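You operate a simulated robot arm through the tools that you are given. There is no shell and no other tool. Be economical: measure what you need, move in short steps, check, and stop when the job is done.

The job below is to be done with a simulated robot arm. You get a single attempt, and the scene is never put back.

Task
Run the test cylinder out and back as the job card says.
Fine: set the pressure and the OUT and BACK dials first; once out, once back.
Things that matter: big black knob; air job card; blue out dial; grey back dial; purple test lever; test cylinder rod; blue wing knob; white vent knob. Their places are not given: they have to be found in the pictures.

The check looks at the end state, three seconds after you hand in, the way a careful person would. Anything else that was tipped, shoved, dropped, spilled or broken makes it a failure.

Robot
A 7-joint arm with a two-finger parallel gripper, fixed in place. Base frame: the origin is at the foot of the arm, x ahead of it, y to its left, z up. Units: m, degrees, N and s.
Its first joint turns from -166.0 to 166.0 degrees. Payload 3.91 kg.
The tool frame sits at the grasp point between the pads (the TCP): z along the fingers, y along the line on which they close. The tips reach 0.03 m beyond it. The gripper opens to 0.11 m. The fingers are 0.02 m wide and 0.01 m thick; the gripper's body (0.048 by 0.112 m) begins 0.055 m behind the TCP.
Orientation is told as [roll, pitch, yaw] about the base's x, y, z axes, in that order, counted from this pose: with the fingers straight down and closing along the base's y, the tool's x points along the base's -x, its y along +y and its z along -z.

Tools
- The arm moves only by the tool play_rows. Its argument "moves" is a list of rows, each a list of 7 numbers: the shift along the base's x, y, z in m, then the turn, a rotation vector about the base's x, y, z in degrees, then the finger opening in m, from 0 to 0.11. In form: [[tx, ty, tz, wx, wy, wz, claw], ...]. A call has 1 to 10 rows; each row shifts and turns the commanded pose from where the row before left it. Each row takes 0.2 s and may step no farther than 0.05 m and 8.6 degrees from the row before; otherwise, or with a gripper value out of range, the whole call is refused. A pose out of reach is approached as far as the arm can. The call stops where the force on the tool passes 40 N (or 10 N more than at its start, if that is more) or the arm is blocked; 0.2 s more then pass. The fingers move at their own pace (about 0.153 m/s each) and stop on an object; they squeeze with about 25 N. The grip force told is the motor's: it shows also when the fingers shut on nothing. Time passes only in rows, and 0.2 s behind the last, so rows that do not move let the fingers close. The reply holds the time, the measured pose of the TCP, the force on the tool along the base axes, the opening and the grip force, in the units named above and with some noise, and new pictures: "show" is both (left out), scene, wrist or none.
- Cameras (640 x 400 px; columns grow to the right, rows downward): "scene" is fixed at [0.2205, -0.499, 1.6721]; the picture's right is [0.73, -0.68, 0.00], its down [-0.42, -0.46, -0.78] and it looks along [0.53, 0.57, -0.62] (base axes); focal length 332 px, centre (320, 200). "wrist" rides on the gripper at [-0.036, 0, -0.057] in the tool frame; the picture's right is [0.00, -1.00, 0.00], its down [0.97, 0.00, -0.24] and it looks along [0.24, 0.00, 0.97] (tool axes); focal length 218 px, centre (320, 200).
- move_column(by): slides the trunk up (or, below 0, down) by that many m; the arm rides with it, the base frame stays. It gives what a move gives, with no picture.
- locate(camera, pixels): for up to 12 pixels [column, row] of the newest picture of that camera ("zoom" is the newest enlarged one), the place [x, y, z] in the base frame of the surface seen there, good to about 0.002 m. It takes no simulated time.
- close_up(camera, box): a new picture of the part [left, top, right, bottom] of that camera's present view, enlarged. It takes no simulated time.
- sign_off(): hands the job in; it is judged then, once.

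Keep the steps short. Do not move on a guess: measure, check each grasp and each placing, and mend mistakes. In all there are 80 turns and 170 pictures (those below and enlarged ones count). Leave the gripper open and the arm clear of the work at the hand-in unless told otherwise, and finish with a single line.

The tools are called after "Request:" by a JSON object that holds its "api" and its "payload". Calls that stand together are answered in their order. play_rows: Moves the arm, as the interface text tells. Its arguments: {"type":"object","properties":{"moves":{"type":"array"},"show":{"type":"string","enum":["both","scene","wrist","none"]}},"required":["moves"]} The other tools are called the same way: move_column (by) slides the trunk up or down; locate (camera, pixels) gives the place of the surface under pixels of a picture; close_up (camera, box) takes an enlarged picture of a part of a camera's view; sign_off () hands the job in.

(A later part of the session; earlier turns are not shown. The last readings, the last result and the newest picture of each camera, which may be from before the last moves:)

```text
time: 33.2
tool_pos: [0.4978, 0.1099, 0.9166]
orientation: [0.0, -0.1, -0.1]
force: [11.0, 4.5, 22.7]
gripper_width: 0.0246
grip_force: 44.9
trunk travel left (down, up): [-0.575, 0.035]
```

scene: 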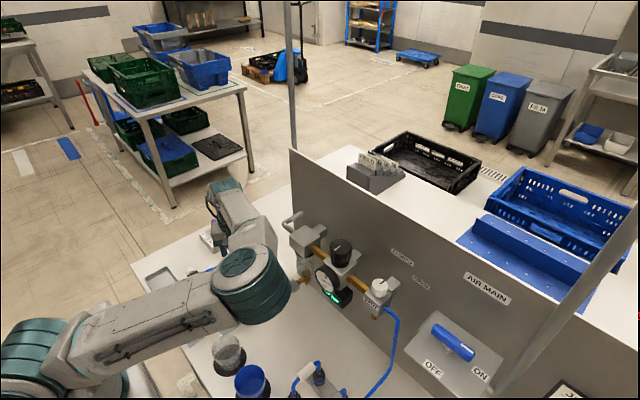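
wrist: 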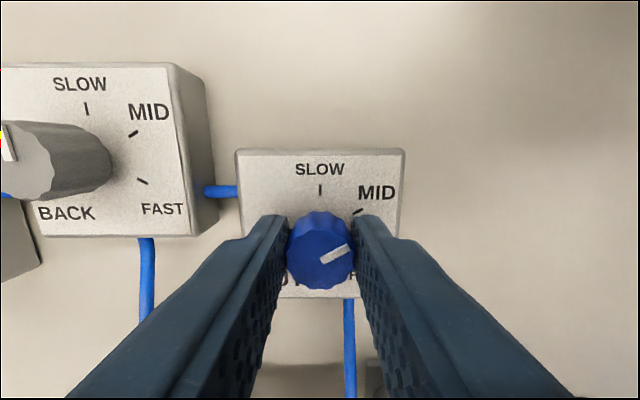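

The dial has turned 60 degrees to MID. The force is building (22 N up), so I'll open, let it relax, raise 1 mm and grip again.

Request:
{"api": "play_rows", "payload": {"moves": [[0, 0, 0, 0, 0, 0, 0.04], [0, 0, 0, 0, 0, 0, 0.04], [0, 0, 0.001, 0, 0, 0, 0.04]], "show": "wrist"}}

```text
time: 34.0
tool_pos: [0.4964, 0.1101, 0.9176]
orientation: [-0.1, 0.1, 0.0]
force: [-0.6, 0.1, 0.5]
gripper_width: 0.04
grip_force: 0.0
trunk travel left (down, up): [-0.575, 0.035]
```

wrist: 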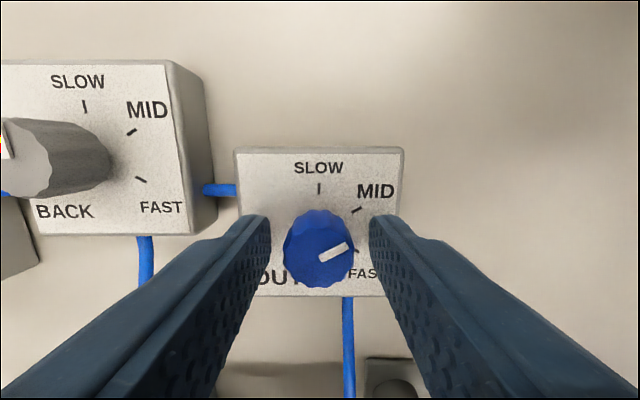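

The dial points to MID. I'll grip again and turn 54 degrees, since the last gripped pose still needs two calls for the full turn.

Request:
{"api": "play_rows", "payload": {"moves": [[0, 0, 0, 0, 0, 0, 0.012], [0, 0, 0, 0, 0, 0, 0.012], [0, 0, 0, 0, 0, -7.5, 0.012], [0, 0, 0, 0, 0, -7.5, 0.012], [0, 0, 0, 0, 0, -7.5, 0.012], [0, 0, 0, 0, 0, -7.5, 0.012], [0, 0, 0, 0, 0, -7.5, 0.012], [0, 0, 0, 0, 0, -7.5, 0.012], [0, 0, 0, 0, 0, -7.5, 0.012], [0, 0, 0, 0, 0, -7.5, 0.012]], "show": "both"}}

```text
time: 36.2
tool_pos: [0.4966, 0.1108, 0.9171]
orientation: [0.0, 0.0, -60.0]
force: [-2.2, -0.2, -6.3]
gripper_width: 0.0244
grip_force: 44.8
trunk travel left (down, up): [-0.575, 0.035]
```

scene: 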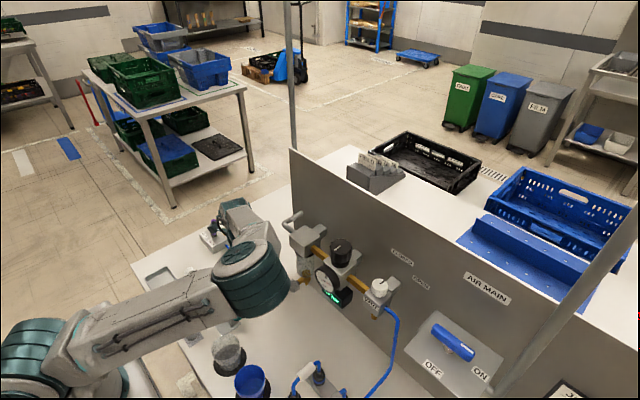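
wrist: 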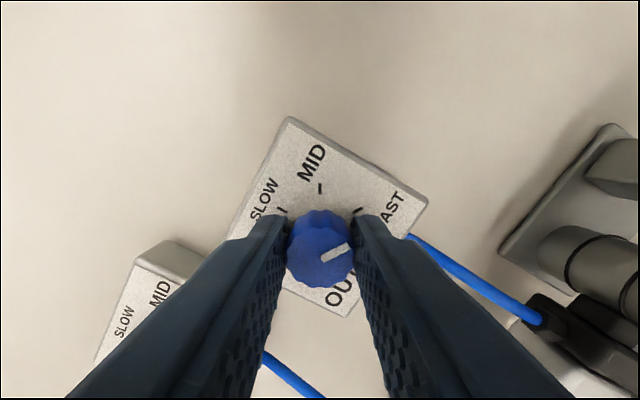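

The OUT dial is turned the full 120 degrees. I'll release, rise, and check it.

Request:
{"api": "play_rows", "payload": {"moves": [[0, 0, 0, 0, 0, 0, 0.05], [0, 0, 0, 0, 0, 0, 0.05], [0, 0, 0.03, 0, 0, 0, 0.05], [0, 0, 0.04, 0, 0, 4, 0.05], [0.008, 0.022, 0, 0, 0, 8, 0.05], [0.008, 0.022, 0, 0, 0, 8, 0.05], [0.008, 0.022, 0, 0, 0, 8, 0.05], [0.0085, 0.0225, 0, 0, 0, 8, 0.05], [0, 0, 0, 0, 0, 8, 0.05], [0, 0, 0, 0, 0, 8, 0.05]], "show": "wrist"}}

```text
time: 38.4
tool_pos: [0.5301, 0.198, 0.9896]
orientation: [-0.1, 0.1, -7.8]
force: [-0.2, -0.3, 0.5]
gripper_width: 0.05
grip_force: 0.1
trunk travel left (down, up): [-0.575, 0.035]
```

wrist: 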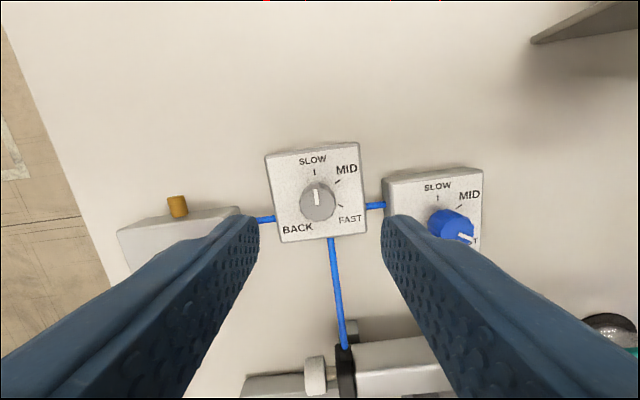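

OUT points to FAST. BACK is under the tool with its centre near (317,203). I'll verify that and the OUT mark.

Request:
{"api": "locate", "payload": {"camera": "wrist", "pixels": [[317, 203], [318, 188], [318, 215], [303, 203], [334, 203]]}}

Request:
{"api": "close_up", "payload": {"camera": "wrist", "box": [380, 150, 500, 250]}}

```text
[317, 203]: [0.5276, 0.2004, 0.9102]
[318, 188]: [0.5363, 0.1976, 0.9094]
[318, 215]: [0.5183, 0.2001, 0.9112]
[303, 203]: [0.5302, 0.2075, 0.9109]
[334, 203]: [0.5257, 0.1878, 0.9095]
```

```text
4.00 times, centred on (440, 200) of wrist
```

zoom: 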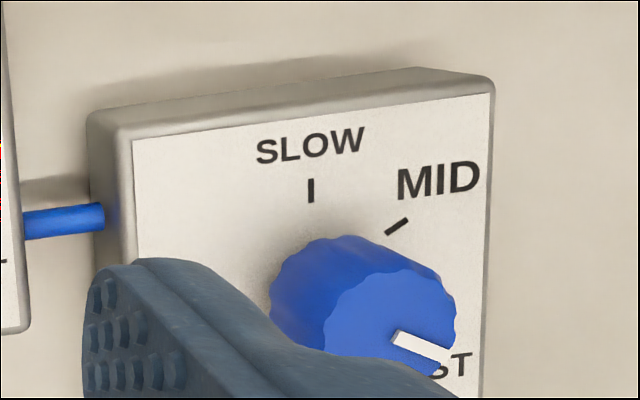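

BACK's centre is (0.528, 0.199). I'll descend to z 0.918 at yaw 0 and grip it.

Request:
{"api": "play_rows", "payload": {"moves": [[-0.002, 0.001, -0.02, 0, 0, 8, 0.05], [0, 0, -0.026, 0, 0, 0, 0.05], [0, 0, -0.0255, 0, 0, 0, 0.05], [0, 0, 0, 0, 0, 0, 0.03], [0, 0, 0, 0, 0, 0, 0.012], [0, 0, 0, 0, 0, 0, 0.012]], "show": "wrist"}}

```text
time: 39.8
tool_pos: [0.5262, 0.1997, 0.9158]
orientation: [0.0, 0.0, 0.1]
force: [-1.6, -0.8, -2.2]
gripper_width: 0.0249
grip_force: 45.2
trunk travel left (down, up): [-0.575, 0.035]
```

wrist: 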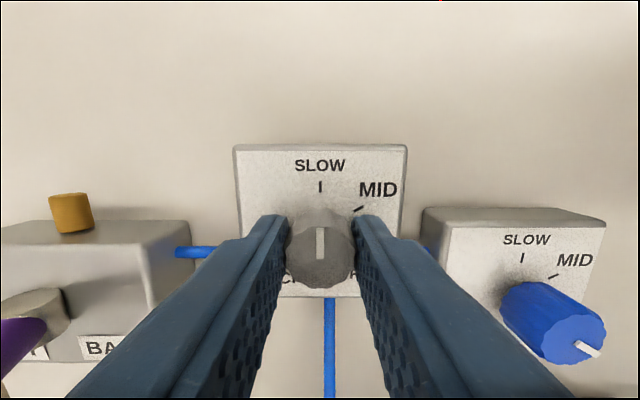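

Gripped at 0.0249 with the mark at SLOW. I'll turn it 60 degrees clockwise.

Request:
{"api": "play_rows", "payload": {"moves": [[0, 0, 0.001, 0, 0, -7.5, 0.012], [0, 0, 0, 0, 0, -7.5, 0.012], [0, 0, 0, 0, 0, -7.5, 0.012], [0, 0, 0, 0, 0, -7.5, 0.012], [0, 0, 0, 0, 0, -7.5, 0.012], [0, 0, 0, 0, 0, -7.5, 0.012], [0, 0, 0, 0, 0, -7.5, 0.012], [0, 0, 0, 0, 0, -7.5, 0.012], [0, 0, 0, 0, 0, 0, 0.012]], "show": "wrist"}}

```text
time: 41.8
tool_pos: [0.5271, 0.2004, 0.9165]
orientation: [-0.1, 0.1, -60.0]
force: [-1.3, 10.0, -25.3]
gripper_width: 0.0248
grip_force: 45.3
trunk travel left (down, up): [-0.575, 0.035]
```

wrist: 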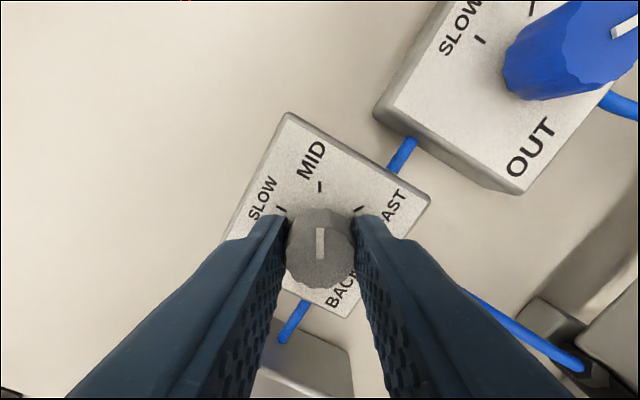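

The mark points to MID. I'll release, rise, turn back, and move toward the lever to view it.

Request:
{"api": "play_rows", "payload": {"moves": [[0, 0, 0, 0, 0, 0, 0.05], [0, 0, 0, 0, 0, 0, 0.05], [0, 0, 0.04, 0, 0, 0, 0.05], [0, 0, 0.04, 0, 0, 8, 0.05], [-0.01, 0.0, 0.04, 0, 0, 8, 0.05], [-0.02, 0.0, 0.04, 0, 0, 8, 0.05], [-0.02, 0.01, 0.02, 0, 0, 8, 0.05], [-0.02, 0.01, 0, 0, 0, 8, 0.05], [0, 0.01, 0, 0, 0, 8, 0.05], [0, 0.01, 0, 0, 0, 8, 0.05]], "show": "both"}}

Request:
{"api": "close_up", "payload": {"camera": "scene", "box": [140, 200, 300, 300]}}

Request:
{"api": "close_up", "payload": {"camera": "wrist", "box": [160, 80, 480, 320]}}

```text
time: 44.0
tool_pos: [0.4572, 0.2403, 1.0977]
orientation: [-0.2, 0.0, -3.8]
force: [0.1, 0.0, 0.4]
gripper_width: 0.0503
grip_force: 0.1
trunk travel left (down, up): [-0.575, 0.035]
```

scene: 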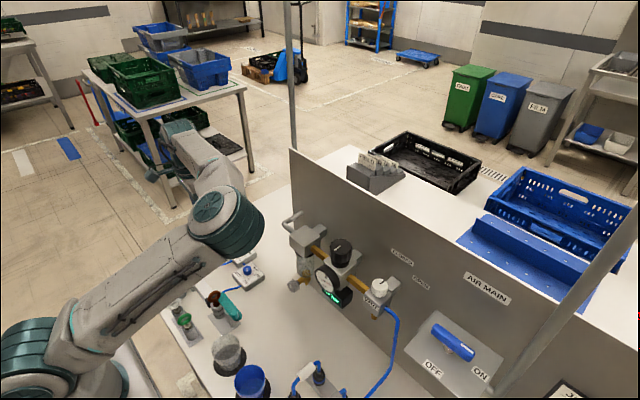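
wrist: 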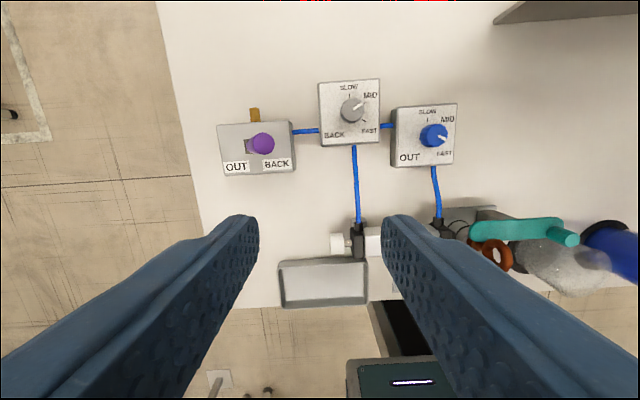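

```text
4.00 times, centred on (220, 250) of scene
```

zoom: 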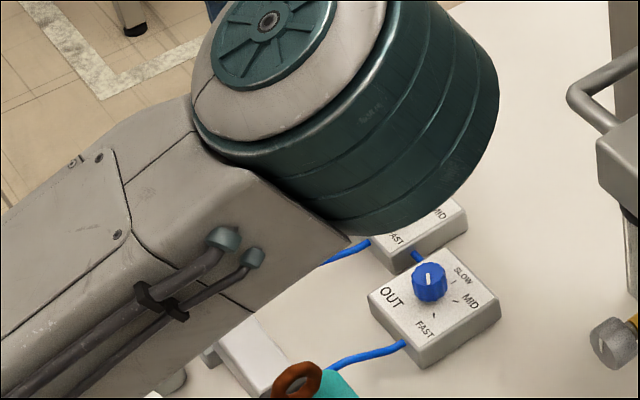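

```text
1.67 times, centred on (320, 200) of wrist
```

zoom: 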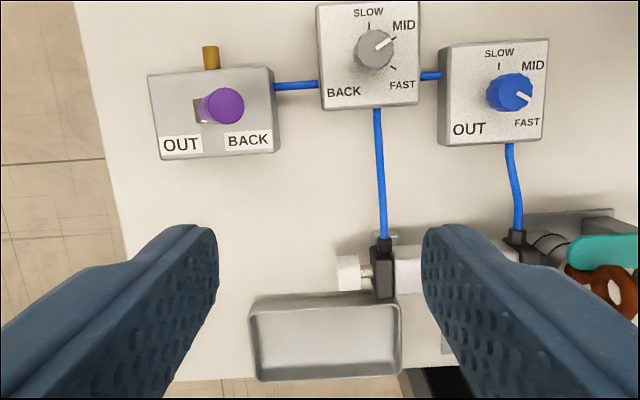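

The lever leans toward BACK. I want to double-check the OUT dial's mark and the pressure before moving it.

Request:
{"api": "close_up", "payload": {"camera": "wrist", "box": [300, 70, 470, 175]}}

Request:
{"api": "close_up", "payload": {"camera": "scene", "box": [225, 250, 275, 290]}}

Request:
{"api": "close_up", "payload": {"camera": "scene", "box": [310, 260, 370, 310]}}

Request:
{"api": "locate", "payload": {"camera": "wrist", "pixels": [[262, 143], [247, 146], [225, 140], [288, 140], [265, 172], [339, 242]]}}

```text
3.76 times, centred on (385, 122) of wrist
```

zoom: 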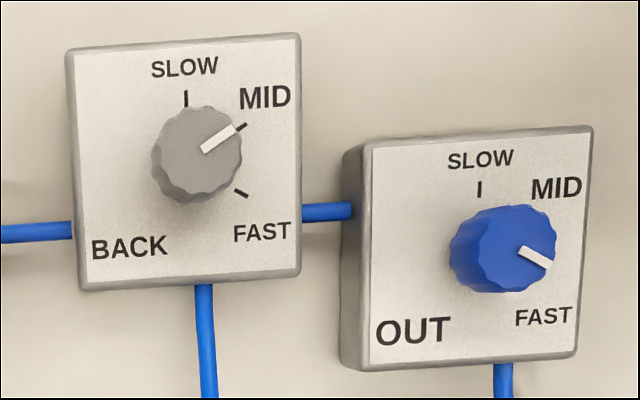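

```text
10.00 times, centred on (250, 270) of scene
```

zoom: 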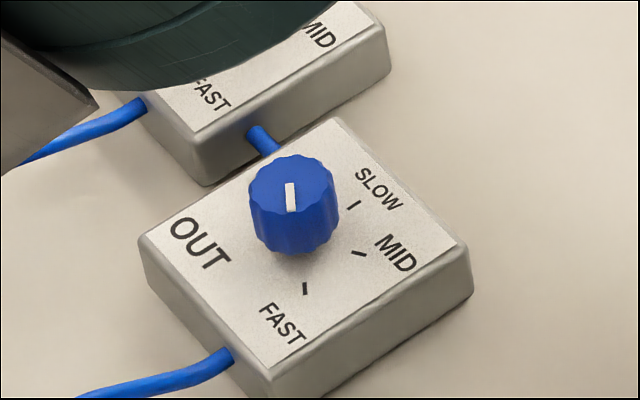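

```text
8.00 times, centred on (340, 285) of scene
```

zoom: 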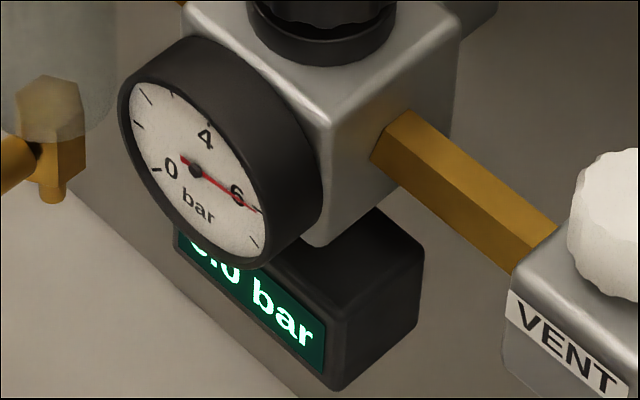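

```text
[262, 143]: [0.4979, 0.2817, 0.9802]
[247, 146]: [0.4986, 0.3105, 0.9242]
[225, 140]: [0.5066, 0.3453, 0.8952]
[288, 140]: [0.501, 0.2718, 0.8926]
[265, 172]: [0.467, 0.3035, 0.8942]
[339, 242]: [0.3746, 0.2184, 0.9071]
```

OUT is at FAST, BACK at MID, and the pressure is 6.0. The lever's pivot is near (0.498, 0.307) and its top at (0.498, 0.281, 0.980), leaning to BACK. I'll close the fingers and come down on its -y side.

Request:
{"api": "play_rows", "payload": {"moves": [[0.02, 0.005, 0, 0, 0, 3.8, 0.02], [0.021, 0.006, 0, 0, 0, 0, 0.0], [0, 0, -0.03, 0, 0, 0, 0.0], [0, 0, -0.045, 0, 0, 0, 0], [0, 0, -0.04, 0, 0, 0, 0], [0, 0, 0, 0, 0, 0, 0]], "show": "both"}}

```text
time: 45.4
tool_pos: [0.4982, 0.2495, 0.9795]
orientation: [0.0, 0.0, -0.1]
force: [0.2, -0.5, -0.1]
gripper_width: 0.0
grip_force: 25.2
trunk travel left (down, up): [-0.575, 0.035]
```

scene: 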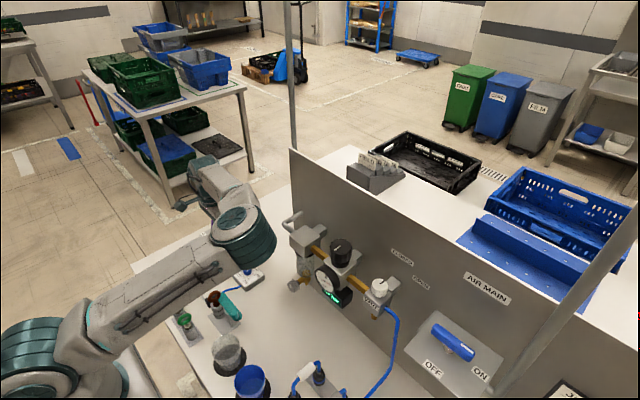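
wrist: 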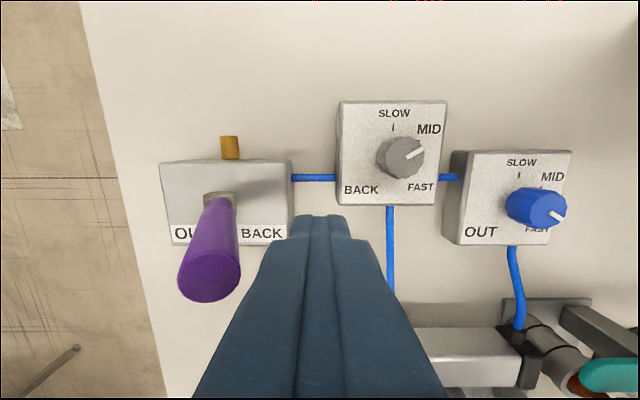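

The finger is right beside the lever on its -y side. I'll push toward OUT (+y) in small steps.

Request:
{"api": "play_rows", "payload": {"moves": [[0, 0.01, 0, 0, 0, 0, 0], [0, 0.01, 0, 0, 0, 0, 0], [0, 0.01, 0, 0, 0, 0, 0], [0, 0.01, 0, 0, 0, 0, 0], [0, 0.01, 0, 0, 0, 0, 0]], "show": "wrist"}}

```text
time: 46.6
tool_pos: [0.4981, 0.2751, 0.9853]
orientation: [0.1, -0.3, -0.3]
force: [-2.6, -7.5, 25.7]
gripper_width: 0.0002
grip_force: 25.0
out of reach, approached as far as the arm can: row 4, 5
trunk travel left (down, up): [-0.575, 0.035]
```

wrist: 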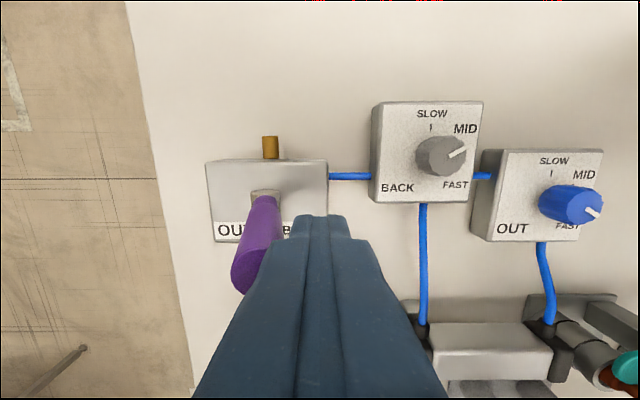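

The arm ran out of reach there, and the lever barely moved. I'll back off, rise, and lower the trunk for a better posture.

Request:
{"api": "play_rows", "payload": {"moves": [[0, -0.025, 0, 0, 0, 0, 0], [0, -0.025, 0, 0, 0, 0, 0], [0, 0, 0.04, 0, 0, 0, 0], [0, 0, 0.05, 0, 0, 0, 0], [0, 0, 0.05, 0, 0, 0, 0], [0, 0, 0.05, 0, 0, 0, 0]], "show": "both"}}

```text
time: 48.0
tool_pos: [0.4946, 0.2286, 1.174]
orientation: [0.0, 0.0, -0.2]
force: [-0.2, 0.5, 0.1]
gripper_width: 0.0004
grip_force: 25.1
trunk travel left (down, up): [-0.575, 0.035]
```

scene: 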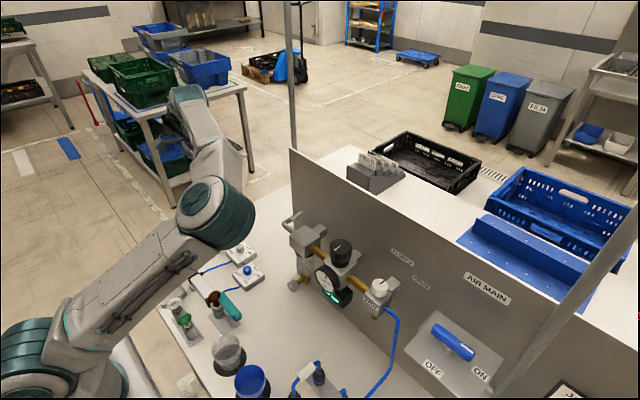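
wrist: 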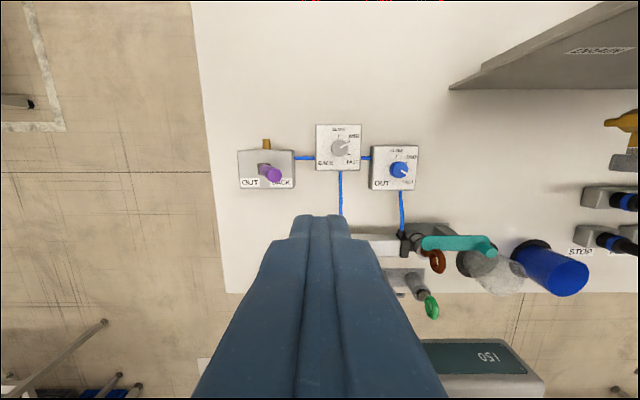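

I'll keep the trunk and instead tilt the tool 40° so the fingers point toward +y. That keeps the wrist nearer to the arm. I'll do it at height first.

Request:
{"api": "play_rows", "payload": {"moves": [[0, 0, 0, 8, 0, 0, 0], [0, 0, 0, 8, 0, 0, 0], [0, 0, 0, 8, 0, 0, 0], [0, 0, 0, 8, 0, 0, 0], [0, 0, 0, 8, 0, 0, 0], [0, 0, 0, 0, 0, 0, 0]], "show": "both"}}

```text
time: 49.4
tool_pos: [0.4991, 0.2284, 1.1735]
orientation: [40.1, 0.1, -0.1]
force: [0.6, -0.2, 0.4]
gripper_width: 0.0
grip_force: 25.1
trunk travel left (down, up): [-0.575, 0.035]
```

scene: 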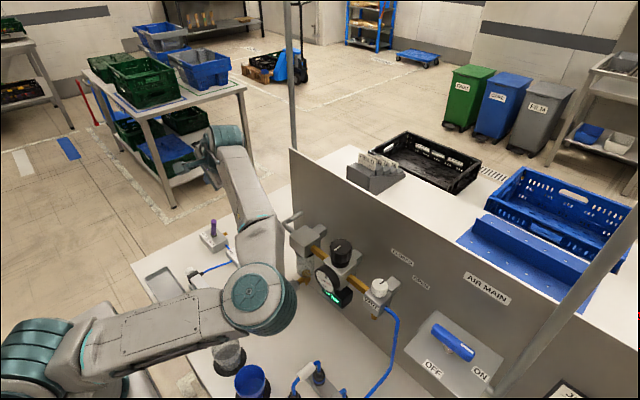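
wrist: 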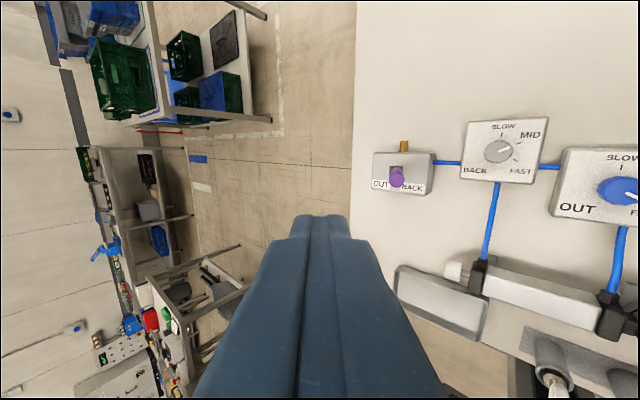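

The elbow went lower and toward the regulator. I'll measure it before descending.

Request:
{"api": "locate", "payload": {"camera": "scene", "pixels": [[260, 295], [290, 310], [270, 330], [220, 325], [255, 180], [30, 340], [130, 345], [250, 235]]}}

```text
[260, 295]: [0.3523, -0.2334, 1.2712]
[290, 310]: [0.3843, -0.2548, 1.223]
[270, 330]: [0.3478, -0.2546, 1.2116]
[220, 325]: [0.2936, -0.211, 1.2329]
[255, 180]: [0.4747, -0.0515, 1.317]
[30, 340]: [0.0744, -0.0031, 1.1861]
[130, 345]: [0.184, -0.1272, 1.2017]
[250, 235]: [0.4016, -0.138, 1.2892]
```

The elbow is at z 1.2, in front of and clear of the regulator and beakers. I'll descend halfway and check again.

Request:
{"api": "play_rows", "payload": {"moves": [[0, 0.003, -0.03, 0, 0, 0, 0], [0, 0.003, -0.03, 0, 0, 0, 0], [0, 0, -0.04, 0, 0, 0, 0], [0, 0, -0.03, 0, 0, 0, 0]], "show": "scene"}}

Request:
{"api": "locate", "payload": {"camera": "scene", "pixels": [[270, 310], [290, 320], [255, 345], [235, 345]]}}

```text
time: 50.4
tool_pos: [0.5008, 0.2329, 1.0417]
orientation: [40.1, 0.1, -0.1]
force: [-0.5, -0.1, 0.6]
gripper_width: 0.0001
grip_force: 25.9
trunk travel left (down, up): [-0.575, 0.035]
```

scene: 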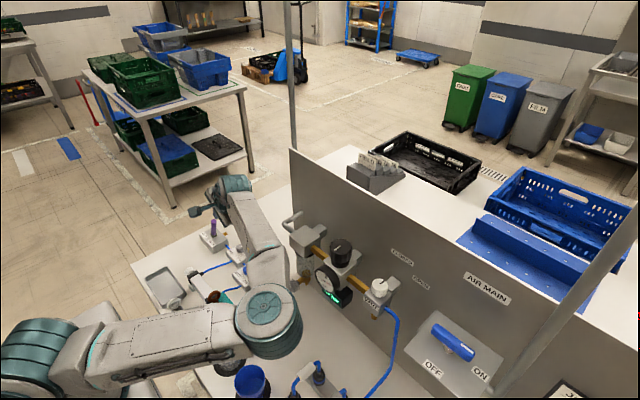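

```text
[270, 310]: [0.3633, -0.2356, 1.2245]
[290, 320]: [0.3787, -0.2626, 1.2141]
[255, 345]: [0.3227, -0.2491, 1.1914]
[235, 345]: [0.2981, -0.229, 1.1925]
```

The elbow is still at z about 1.2. I'll go down to z 0.978 and check the wrist view.

Request:
{"api": "play_rows", "payload": {"moves": [[-0.002, 0.002, -0.03, 0, 0, 0, 0], [0, 0, -0.03, 0, 0, 0, 0], [0, 0, -0.003, 0, 0, 0, 0]], "show": "both"}}

```text
time: 51.2
tool_pos: [0.4973, 0.2367, 0.9793]
orientation: [40.0, 0.1, -0.1]
force: [0.0, 0.2, -0.1]
gripper_width: 0.0001
grip_force: 25.0
trunk travel left (down, up): [-0.575, 0.035]
```

scene: 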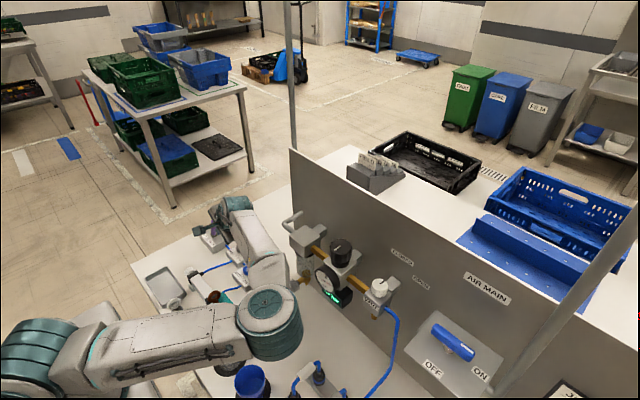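
wrist: 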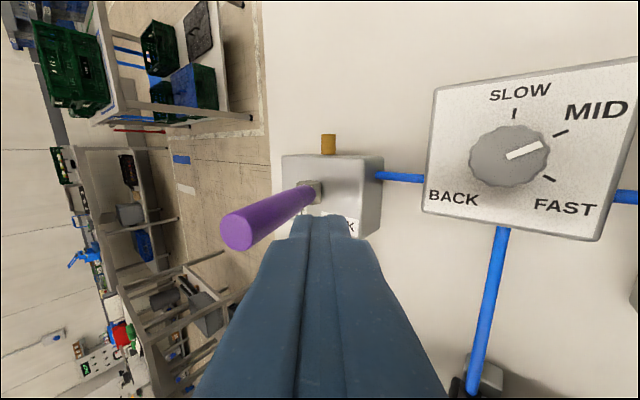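

The lever is just ahead of the fingertip. I'll push +y in small steps.

Request:
{"api": "play_rows", "payload": {"moves": [[0, 0.01, 0, 0, 0, 0, 0], [0, 0.008, 0, 0, 0, 0, 0], [0, 0.008, 0, 0, 0, 0, 0], [0, 0.008, 0, 0, 0, 0, 0], [0, 0.008, 0, 0, 0, 0, 0]], "show": "both"}}

Request:
{"api": "close_up", "payload": {"camera": "scene", "box": [160, 190, 260, 290]}}

```text
time: 52.4
tool_pos: [0.4965, 0.2789, 0.9799]
orientation: [40.0, 0.1, -0.1]
force: [0.5, -0.4, -0.3]
gripper_width: 0.0
grip_force: 24.8
trunk travel left (down, up): [-0.575, 0.035]
```

scene: 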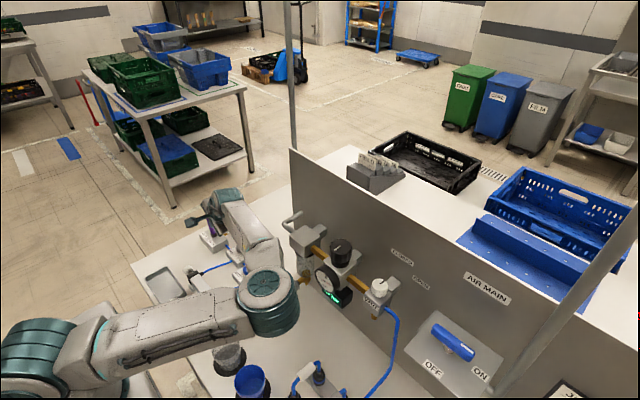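
wrist: 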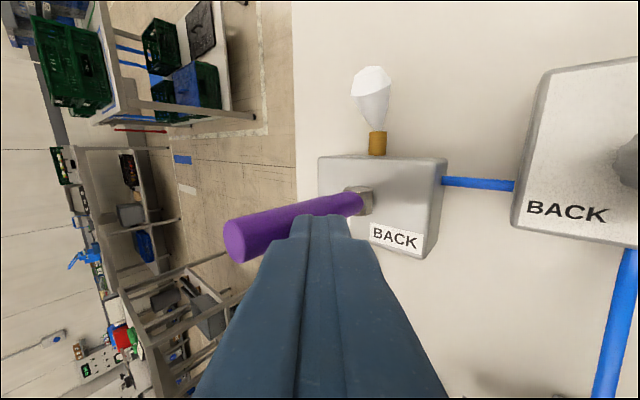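

```text
4.00 times, centred on (210, 240) of scene
```

zoom: 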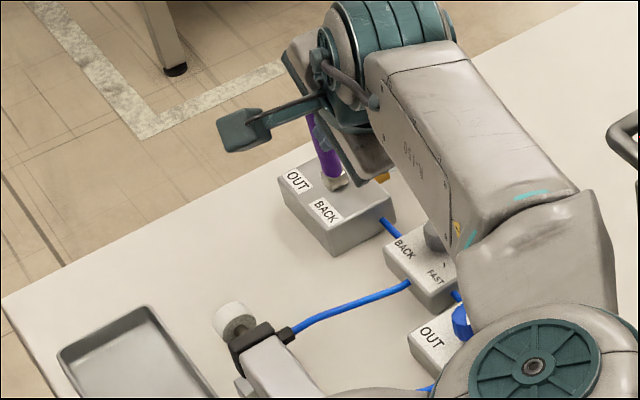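

The lever has snapped over with an exhaust puff. I'll wait two seconds and watch the rod at (195,272).

Request:
{"api": "play_rows", "payload": {"moves": [[0, 0, 0, 0, 0, 0, 0], [0, 0, 0, 0, 0, 0, 0], [0, 0, 0, 0, 0, 0, 0], [0, 0, 0, 0, 0, 0, 0], [0, 0, 0, 0, 0, 0, 0], [0, 0, 0, 0, 0, 0, 0], [0, 0, 0, 0, 0, 0, 0], [0, 0, 0, 0, 0, 0, 0]], "show": "wrist"}}

Request:
{"api": "close_up", "payload": {"camera": "scene", "box": [140, 190, 260, 290]}}

```text
time: 54.2
tool_pos: [0.4961, 0.2788, 0.98]
orientation: [40.1, 0.1, -0.1]
force: [-0.2, -0.2, 0.8]
gripper_width: 0.0
grip_force: 25.2
trunk travel left (down, up): [-0.575, 0.035]
```

wrist: 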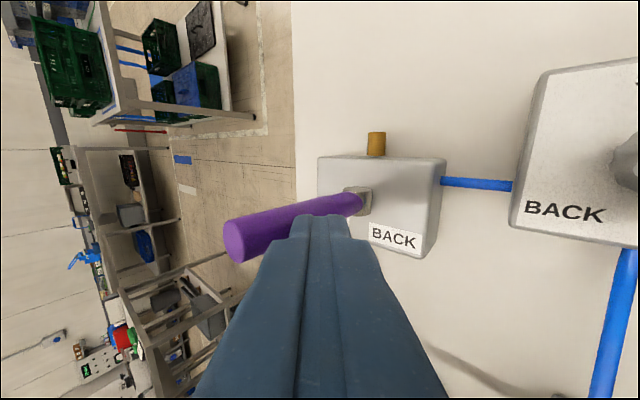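

```text
4.00 times, centred on (200, 240) of scene
```

zoom: 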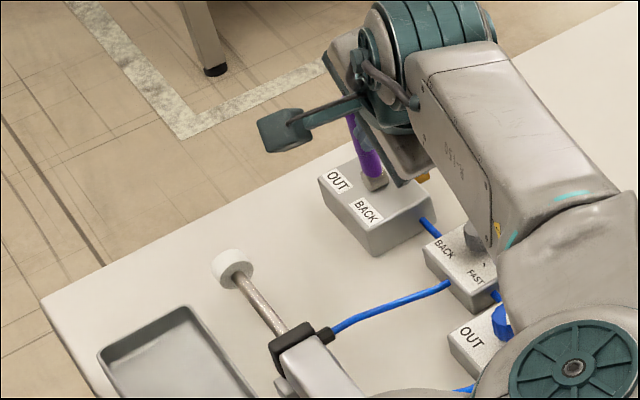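

The rod is fully out. For BACK I'll grip the lever between fingers closing along x. First I'll withdraw, then turn the tool 90° about its own axis at height.

Request:
{"api": "play_rows", "payload": {"moves": [[0, -0.03, 0, 0, 0, 0, 0], [0, -0.02, 0.04, 0, 0, 0, 0], [0, -0.01, 0.04, 0, -5.26, 6.27, 0.03], [0, 0, 0, 0, -5.26, 6.27, 0.05], [0, 0, 0, 0, -5.26, 6.27, 0.05], [0, 0, 0, 0, -5.26, 6.27, 0.05], [0, 0, 0, 0, -5.26, 6.27, 0.05], [0, 0, 0, 0, -5.26, 6.27, 0.05]], "show": "both"}}

```text
time: 56.0
tool_pos: [0.4974, 0.2195, 1.0605]
orientation: [28.7, -29.1, 41.6]
force: [0.4, -0.2, -0.4]
gripper_width: 0.0502
grip_force: 0.1
trunk travel left (down, up): [-0.575, 0.035]
```

scene: 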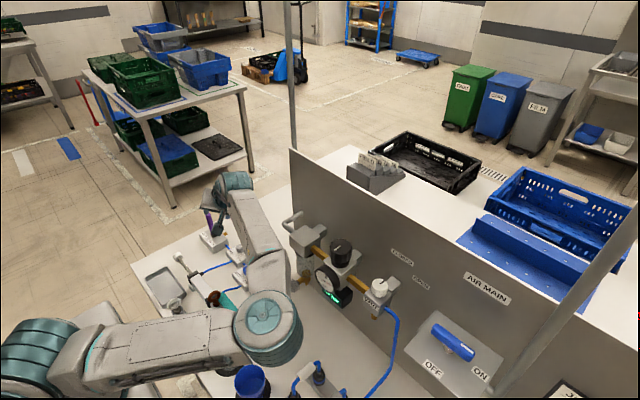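
wrist: 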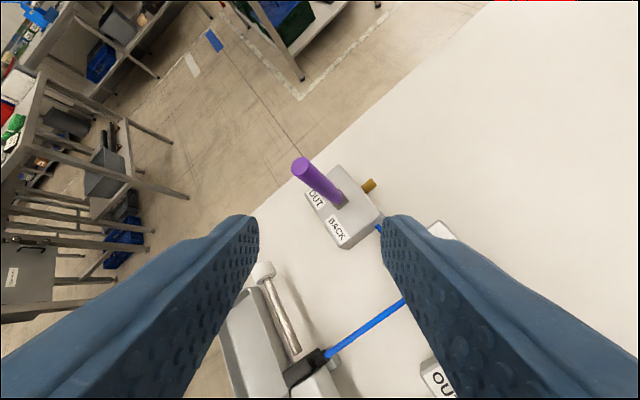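

The turn works and the lever clearly leans to OUT. I'll rotate the remaining 41° and then measure the lever.

Request:
{"api": "play_rows", "payload": {"moves": [[0, 0, 0, 0, -5.26, 6.27, 0.05], [0, 0, 0, 0, -5.26, 6.27, 0.05], [0, 0, 0, 0, -5.26, 6.27, 0.05], [0, 0, 0, 0, -5.26, 6.27, 0.05], [0, 0, 0, 0, -5.26, 6.27, 0.05], [0, 0, 0, 0, 0, 0, 0.05]], "show": "both"}}

```text
time: 57.4
tool_pos: [0.3936, 0.2909, 1.0655]
orientation: [-0.3, -39.9, 89.4]
force: [0.6, 0.2, 0.4]
gripper_width: 0.0501
grip_force: 0.1
out of reach, approached as far as the arm can: row 2, 3, 4, 5
trunk travel left (down, up): [-0.575, 0.035]
```

scene: 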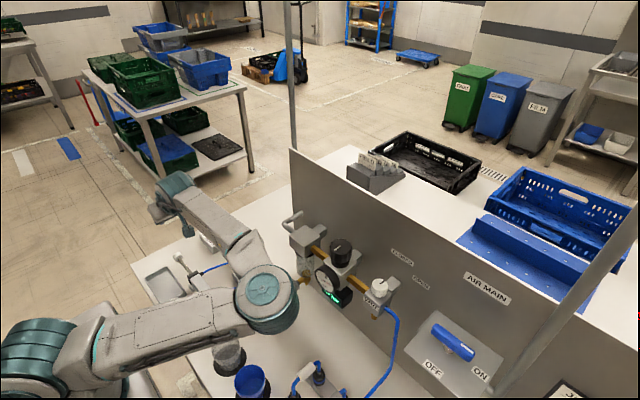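
wrist: 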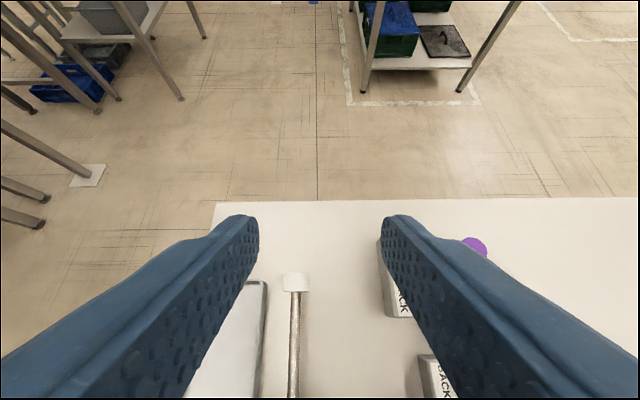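

At 90° the arm drifted off position because a joint reached its limit. I'll rotate back to the 49° twist, which was reachable.

Request:
{"api": "play_rows", "payload": {"moves": [[0, 0, 0, 0, 5.26, -6.27, 0.05], [0, 0, 0, 0, 5.26, -6.27, 0.05], [0, 0, 0, 0, 5.26, -6.27, 0.05], [0, 0, 0, 0, 5.26, -6.27, 0.05], [0, 0, 0, 0, 5.26, -6.27, 0.05], [0, 0, 0, 0, 0, 0, 0.05]], "show": "wrist"}}

```text
time: 58.8
tool_pos: [0.3935, 0.2911, 1.0645]
orientation: [28.9, -28.9, 41.1]
force: [0.1, 0.1, -0.3]
gripper_width: 0.05
grip_force: 0.0
trunk travel left (down, up): [-0.575, 0.035]
```

wrist: 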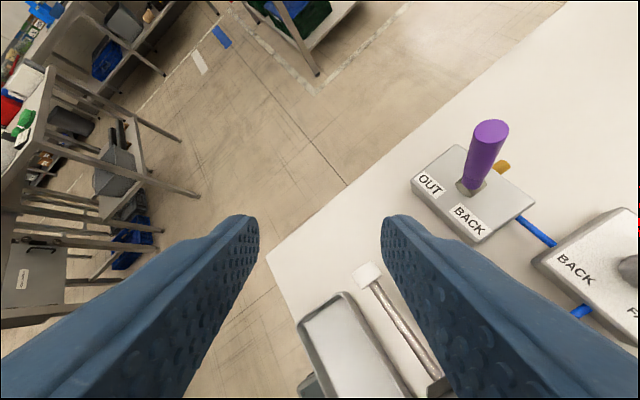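

I have a clear view of the lever here. I'll measure its top, its base and the rod tip.

Request:
{"api": "locate", "payload": {"camera": "wrist", "pixels": [[490, 132], [480, 160], [472, 185], [368, 275], [430, 380], [455, 150], [445, 240]]}}

Request:
{"api": "close_up", "payload": {"camera": "scene", "box": [140, 190, 260, 290]}}

```text
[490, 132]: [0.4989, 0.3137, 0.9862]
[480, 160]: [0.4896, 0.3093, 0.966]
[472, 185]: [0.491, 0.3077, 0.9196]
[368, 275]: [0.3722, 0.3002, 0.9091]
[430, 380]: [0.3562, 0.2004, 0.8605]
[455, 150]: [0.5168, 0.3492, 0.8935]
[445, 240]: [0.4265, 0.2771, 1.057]
```

```text
4.00 times, centred on (200, 240) of scene
```

zoom: 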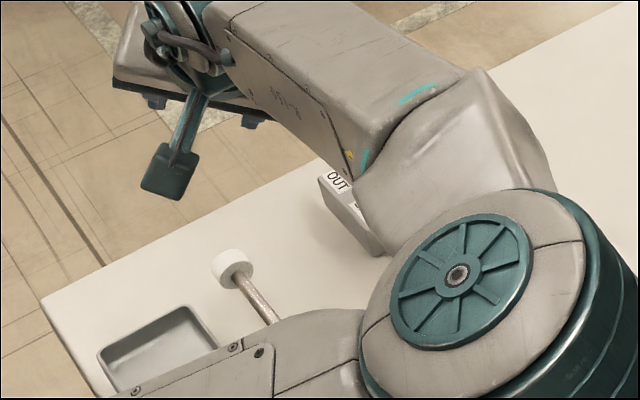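

The lever is only just past vertical (top y 0.314), and the rod tip moved 0.08 m out to y 0.300. A pose with the tool pitched forward at yaw 0 lets open fingers straddle the lever and push it both ways. I'll first undo the twist and rise.

Request:
{"api": "play_rows", "payload": {"moves": [[0, -0.01, 0.03, 0, 5.26, -6.27, 0.06], [0, -0.01, 0.03, 0, 5.26, -6.27, 0.08], [0, -0.02, 0.03, 0, 5.26, -6.27, 0.1], [0, -0.02, 0, 0, 5.26, -6.27, 0.1], [0, -0.02, 0, 0, 5.26, -6.27, 0.1], [0, 0, 0, 0, 5.26, -6.27, 0.1], [0, 0, 0, -8, 0, 0, 0.1], [0, 0, 0, -8, 0, 0, 0.1], [0, 0, 0, -8, 0, 0, 0.1], [0, 0, 0, -8, 0, 0, 0.1]], "show": "none"}}

Request:
{"api": "play_rows", "payload": {"moves": [[0, 0, 0, -8, 0, 0, 0.1], [0, 0, 0, 0, -8, 0, 0.1], [0, 0.01, 0, 0, -8, 0, 0.1], [0, 0.01, 0, 0, -8, 0, 0.1], [0, 0.01, 0, 0, -8, 0, 0.1], [0, 0.01, 0, 0, -8, 0, 0.1], [0, 0, 0, 0, -8, 0, 0.1]], "show": "both"}}

```text
time: 61.0
tool_pos: [0.3928, 0.2106, 1.1568]
orientation: [8.0, 0.0, -0.3]
force: [0.1, -0.6, 0.4]
gripper_width: 0.1002
grip_force: 0.1
trunk travel left (down, up): [-0.575, 0.035]
```

```text
time: 62.6
tool_pos: [0.3923, 0.2508, 1.1572]
orientation: [0.3, -48.0, -0.1]
force: [-0.5, -1.1, 0.0]
gripper_width: 0.1004
grip_force: 0.1
trunk travel left (down, up): [-0.575, 0.035]
```

scene: 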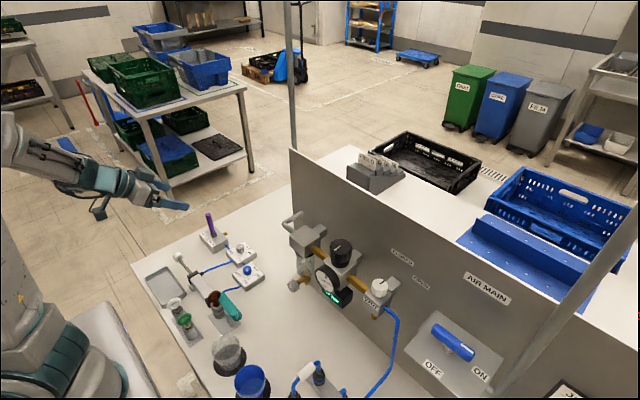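
wrist: 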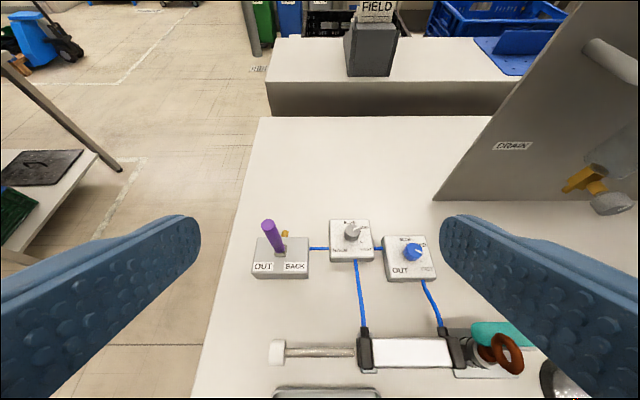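

The arm is back in its natural posture and the scene is clear. I'll measure the lever again from both cameras.

Request:
{"api": "close_up", "payload": {"camera": "scene", "box": [160, 205, 260, 305]}}

Request:
{"api": "locate", "payload": {"camera": "scene", "pixels": [[210, 216], [212, 224], [214, 231], [178, 257]]}}

Request:
{"api": "locate", "payload": {"camera": "wrist", "pixels": [[266, 223], [272, 236], [278, 248], [278, 350]]}}

```text
4.00 times, centred on (210, 255) of scene
```

zoom: 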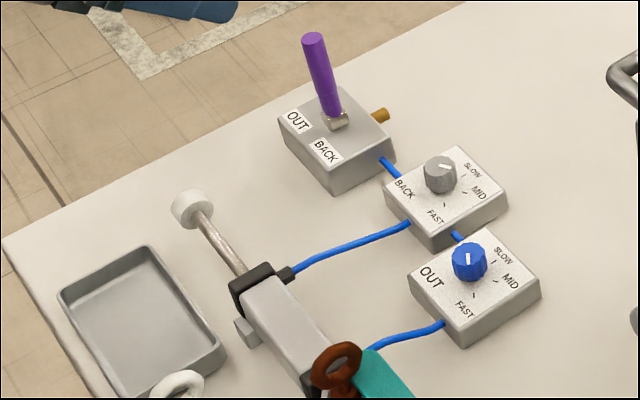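

```text
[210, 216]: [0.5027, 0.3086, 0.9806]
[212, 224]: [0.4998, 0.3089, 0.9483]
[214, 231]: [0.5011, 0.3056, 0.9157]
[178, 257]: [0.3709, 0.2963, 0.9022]
```

```text
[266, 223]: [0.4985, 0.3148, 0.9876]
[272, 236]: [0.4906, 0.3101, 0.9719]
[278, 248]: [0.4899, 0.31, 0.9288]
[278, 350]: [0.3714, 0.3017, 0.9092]
```

The lever stands almost upright, with its top at about (0.498, 0.311, 0.984). I'll bring the open fingers (0.08) to straddle it, stopping short first.

Request:
{"api": "play_rows", "payload": {"moves": [[0.0118, 0.015, -0.0343, 0, 0, 0, 0.08], [0.0118, 0.015, -0.0343, 0, 0, 0, 0.08], [0.0118, 0.015, -0.0343, 0, 0, 0, 0.08], [0.0118, 0.015, -0.0343, 0, 0, 0, 0.08], [0, 0, 0, 0, 0, 0, 0.08]], "show": "both"}}

```text
time: 63.8
tool_pos: [0.4407, 0.3117, 1.0172]
orientation: [0.2, -48.0, -0.1]
force: [-1.2, -0.5, -0.2]
gripper_width: 0.0801
grip_force: 0.0
trunk travel left (down, up): [-0.575, 0.035]
```

scene: 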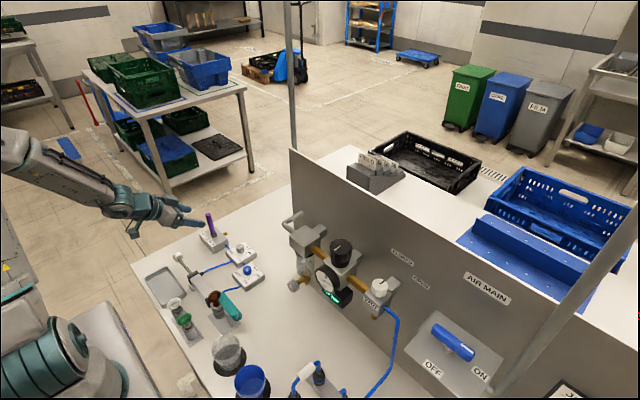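
wrist: 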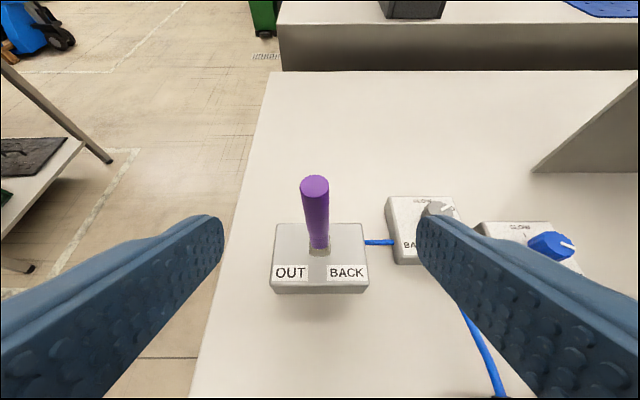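

Aligned. I'll advance to straddle the lever, then push gently toward OUT to bring it to its full position.

Request:
{"api": "play_rows", "payload": {"moves": [[0.0285, 0, -0.0245, 0, 0, 0, 0.08], [0.0285, 0, -0.0245, 0, 0, 0, 0.08], [0, 0.012, 0, 0, 0, 0, 0.06], [0, 0.008, 0, 0, 0, 0, 0.06], [0, 0.007, 0, 0, 0, 0, 0.06], [0, 0.007, 0, 0, 0, 0, 0.06]], "show": "both"}}

Request:
{"api": "close_up", "payload": {"camera": "scene", "box": [140, 190, 260, 290]}}

```text
time: 65.2
tool_pos: [0.4973, 0.3456, 0.97]
orientation: [0.2, -48.0, -0.2]
force: [0.5, 0.4, 0.4]
gripper_width: 0.0602
grip_force: 0.1
trunk travel left (down, up): [-0.575, 0.035]
```

scene: 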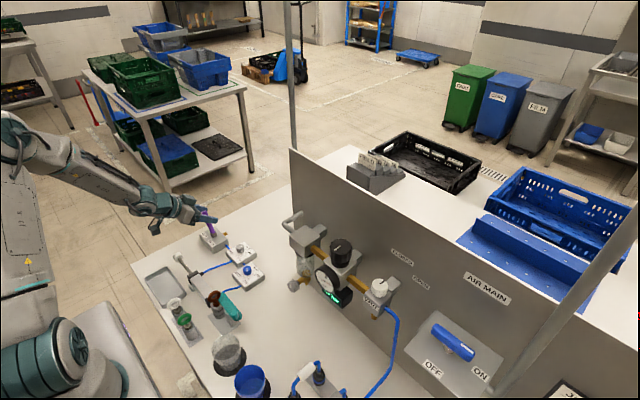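
wrist: 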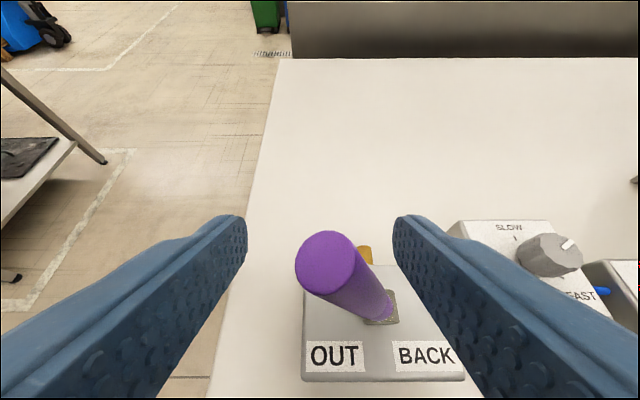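

```text
4.00 times, centred on (200, 240) of scene
```

zoom: 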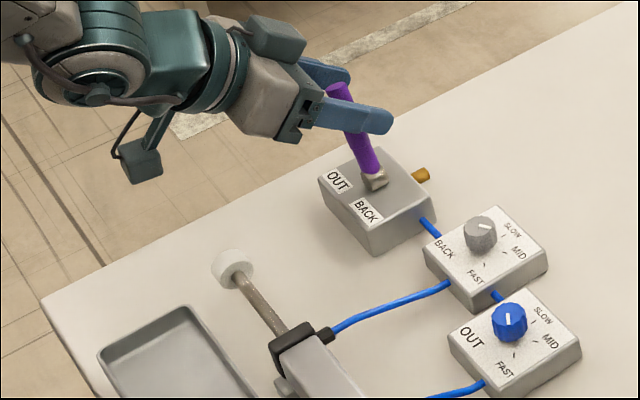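

The lever now leans fully to OUT, and the rod tip has not moved, so it is fully out. Now the one return: I'll sweep -y so the far finger pushes the lever to BACK.

Request:
{"api": "play_rows", "payload": {"moves": [[0, -0.015, 0, 0, 0, 0, 0.06], [0, -0.015, 0, 0, 0, 0, 0.06], [0, -0.01, 0, 0, 0, 0, 0.06], [0, -0.01, 0, 0, 0, 0, 0.06], [0, -0.01, 0, 0, 0, 0, 0.06], [0, -0.01, 0, 0, 0, 0, 0.06], [0, -0.008, 0, 0, 0, 0, 0.06]], "show": "wrist"}}

Request:
{"api": "close_up", "payload": {"camera": "scene", "box": [140, 190, 260, 290]}}

```text
time: 66.8
tool_pos: [0.4972, 0.2681, 0.9701]
orientation: [0.3, -48.0, -0.1]
force: [1.9, 4.6, -0.4]
gripper_width: 0.0626
grip_force: 3.0
trunk travel left (down, up): [-0.575, 0.035]
```

wrist: 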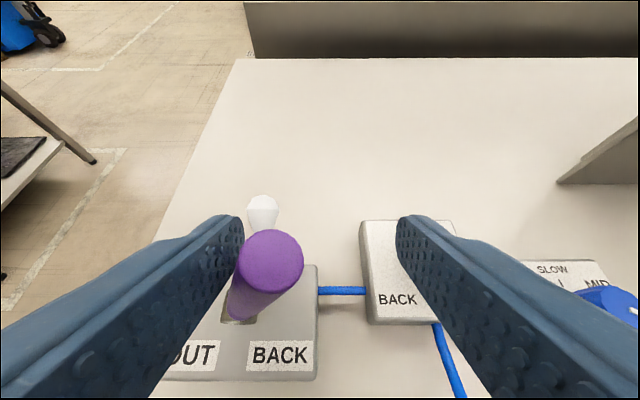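

```text
4.00 times, centred on (200, 240) of scene
```

zoom: 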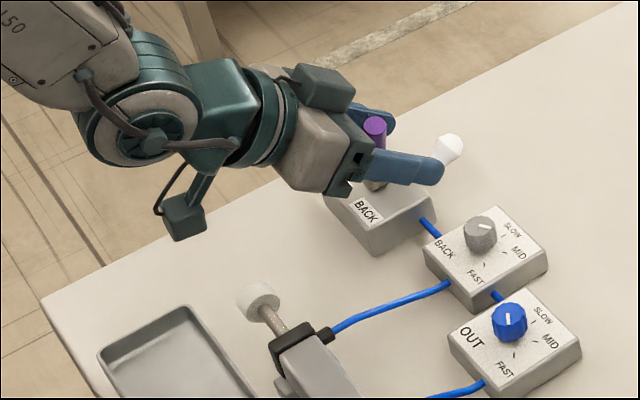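

The lever leans to BACK and the rod is going in. The far finger shows light contact, so I'll nudge 3 mm more, then centre off the lever and wait.

Request:
{"api": "play_rows", "payload": {"moves": [[0, -0.003, 0, 0, 0, 0, 0.06], [0, 0.012, 0, 0, 0, 0, 0.075], [0, 0.005, 0, 0, 0, 0, 0.08], [0, 0, 0, 0, 0, 0, 0.08], [0, 0, 0, 0, 0, 0, 0.08], [0, 0, 0, 0, 0, 0, 0.08], [0, 0, 0, 0, 0, 0, 0.08], [0, 0, 0, 0, 0, 0, 0.08]], "show": "wrist"}}

Request:
{"api": "close_up", "payload": {"camera": "scene", "box": [140, 190, 260, 290]}}

```text
time: 68.6
tool_pos: [0.4984, 0.2805, 0.969]
orientation: [0.2, -48.1, -0.3]
force: [1.1, 0.4, 0.0]
gripper_width: 0.0799
grip_force: 0.1
trunk travel left (down, up): [-0.575, 0.035]
```

wrist: 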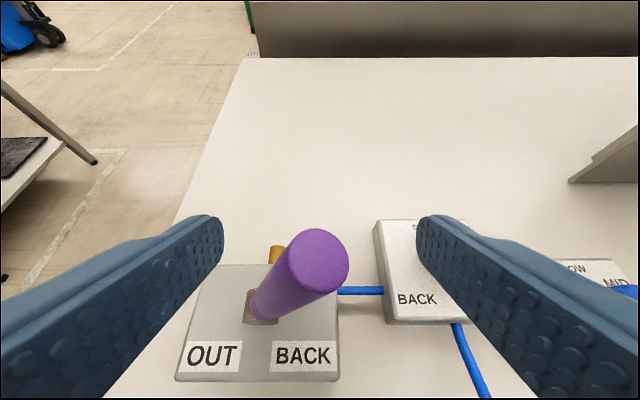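

```text
4.00 times, centred on (200, 240) of scene
```

zoom: 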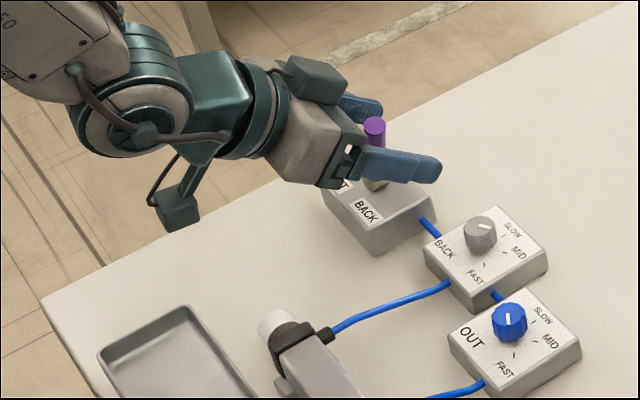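

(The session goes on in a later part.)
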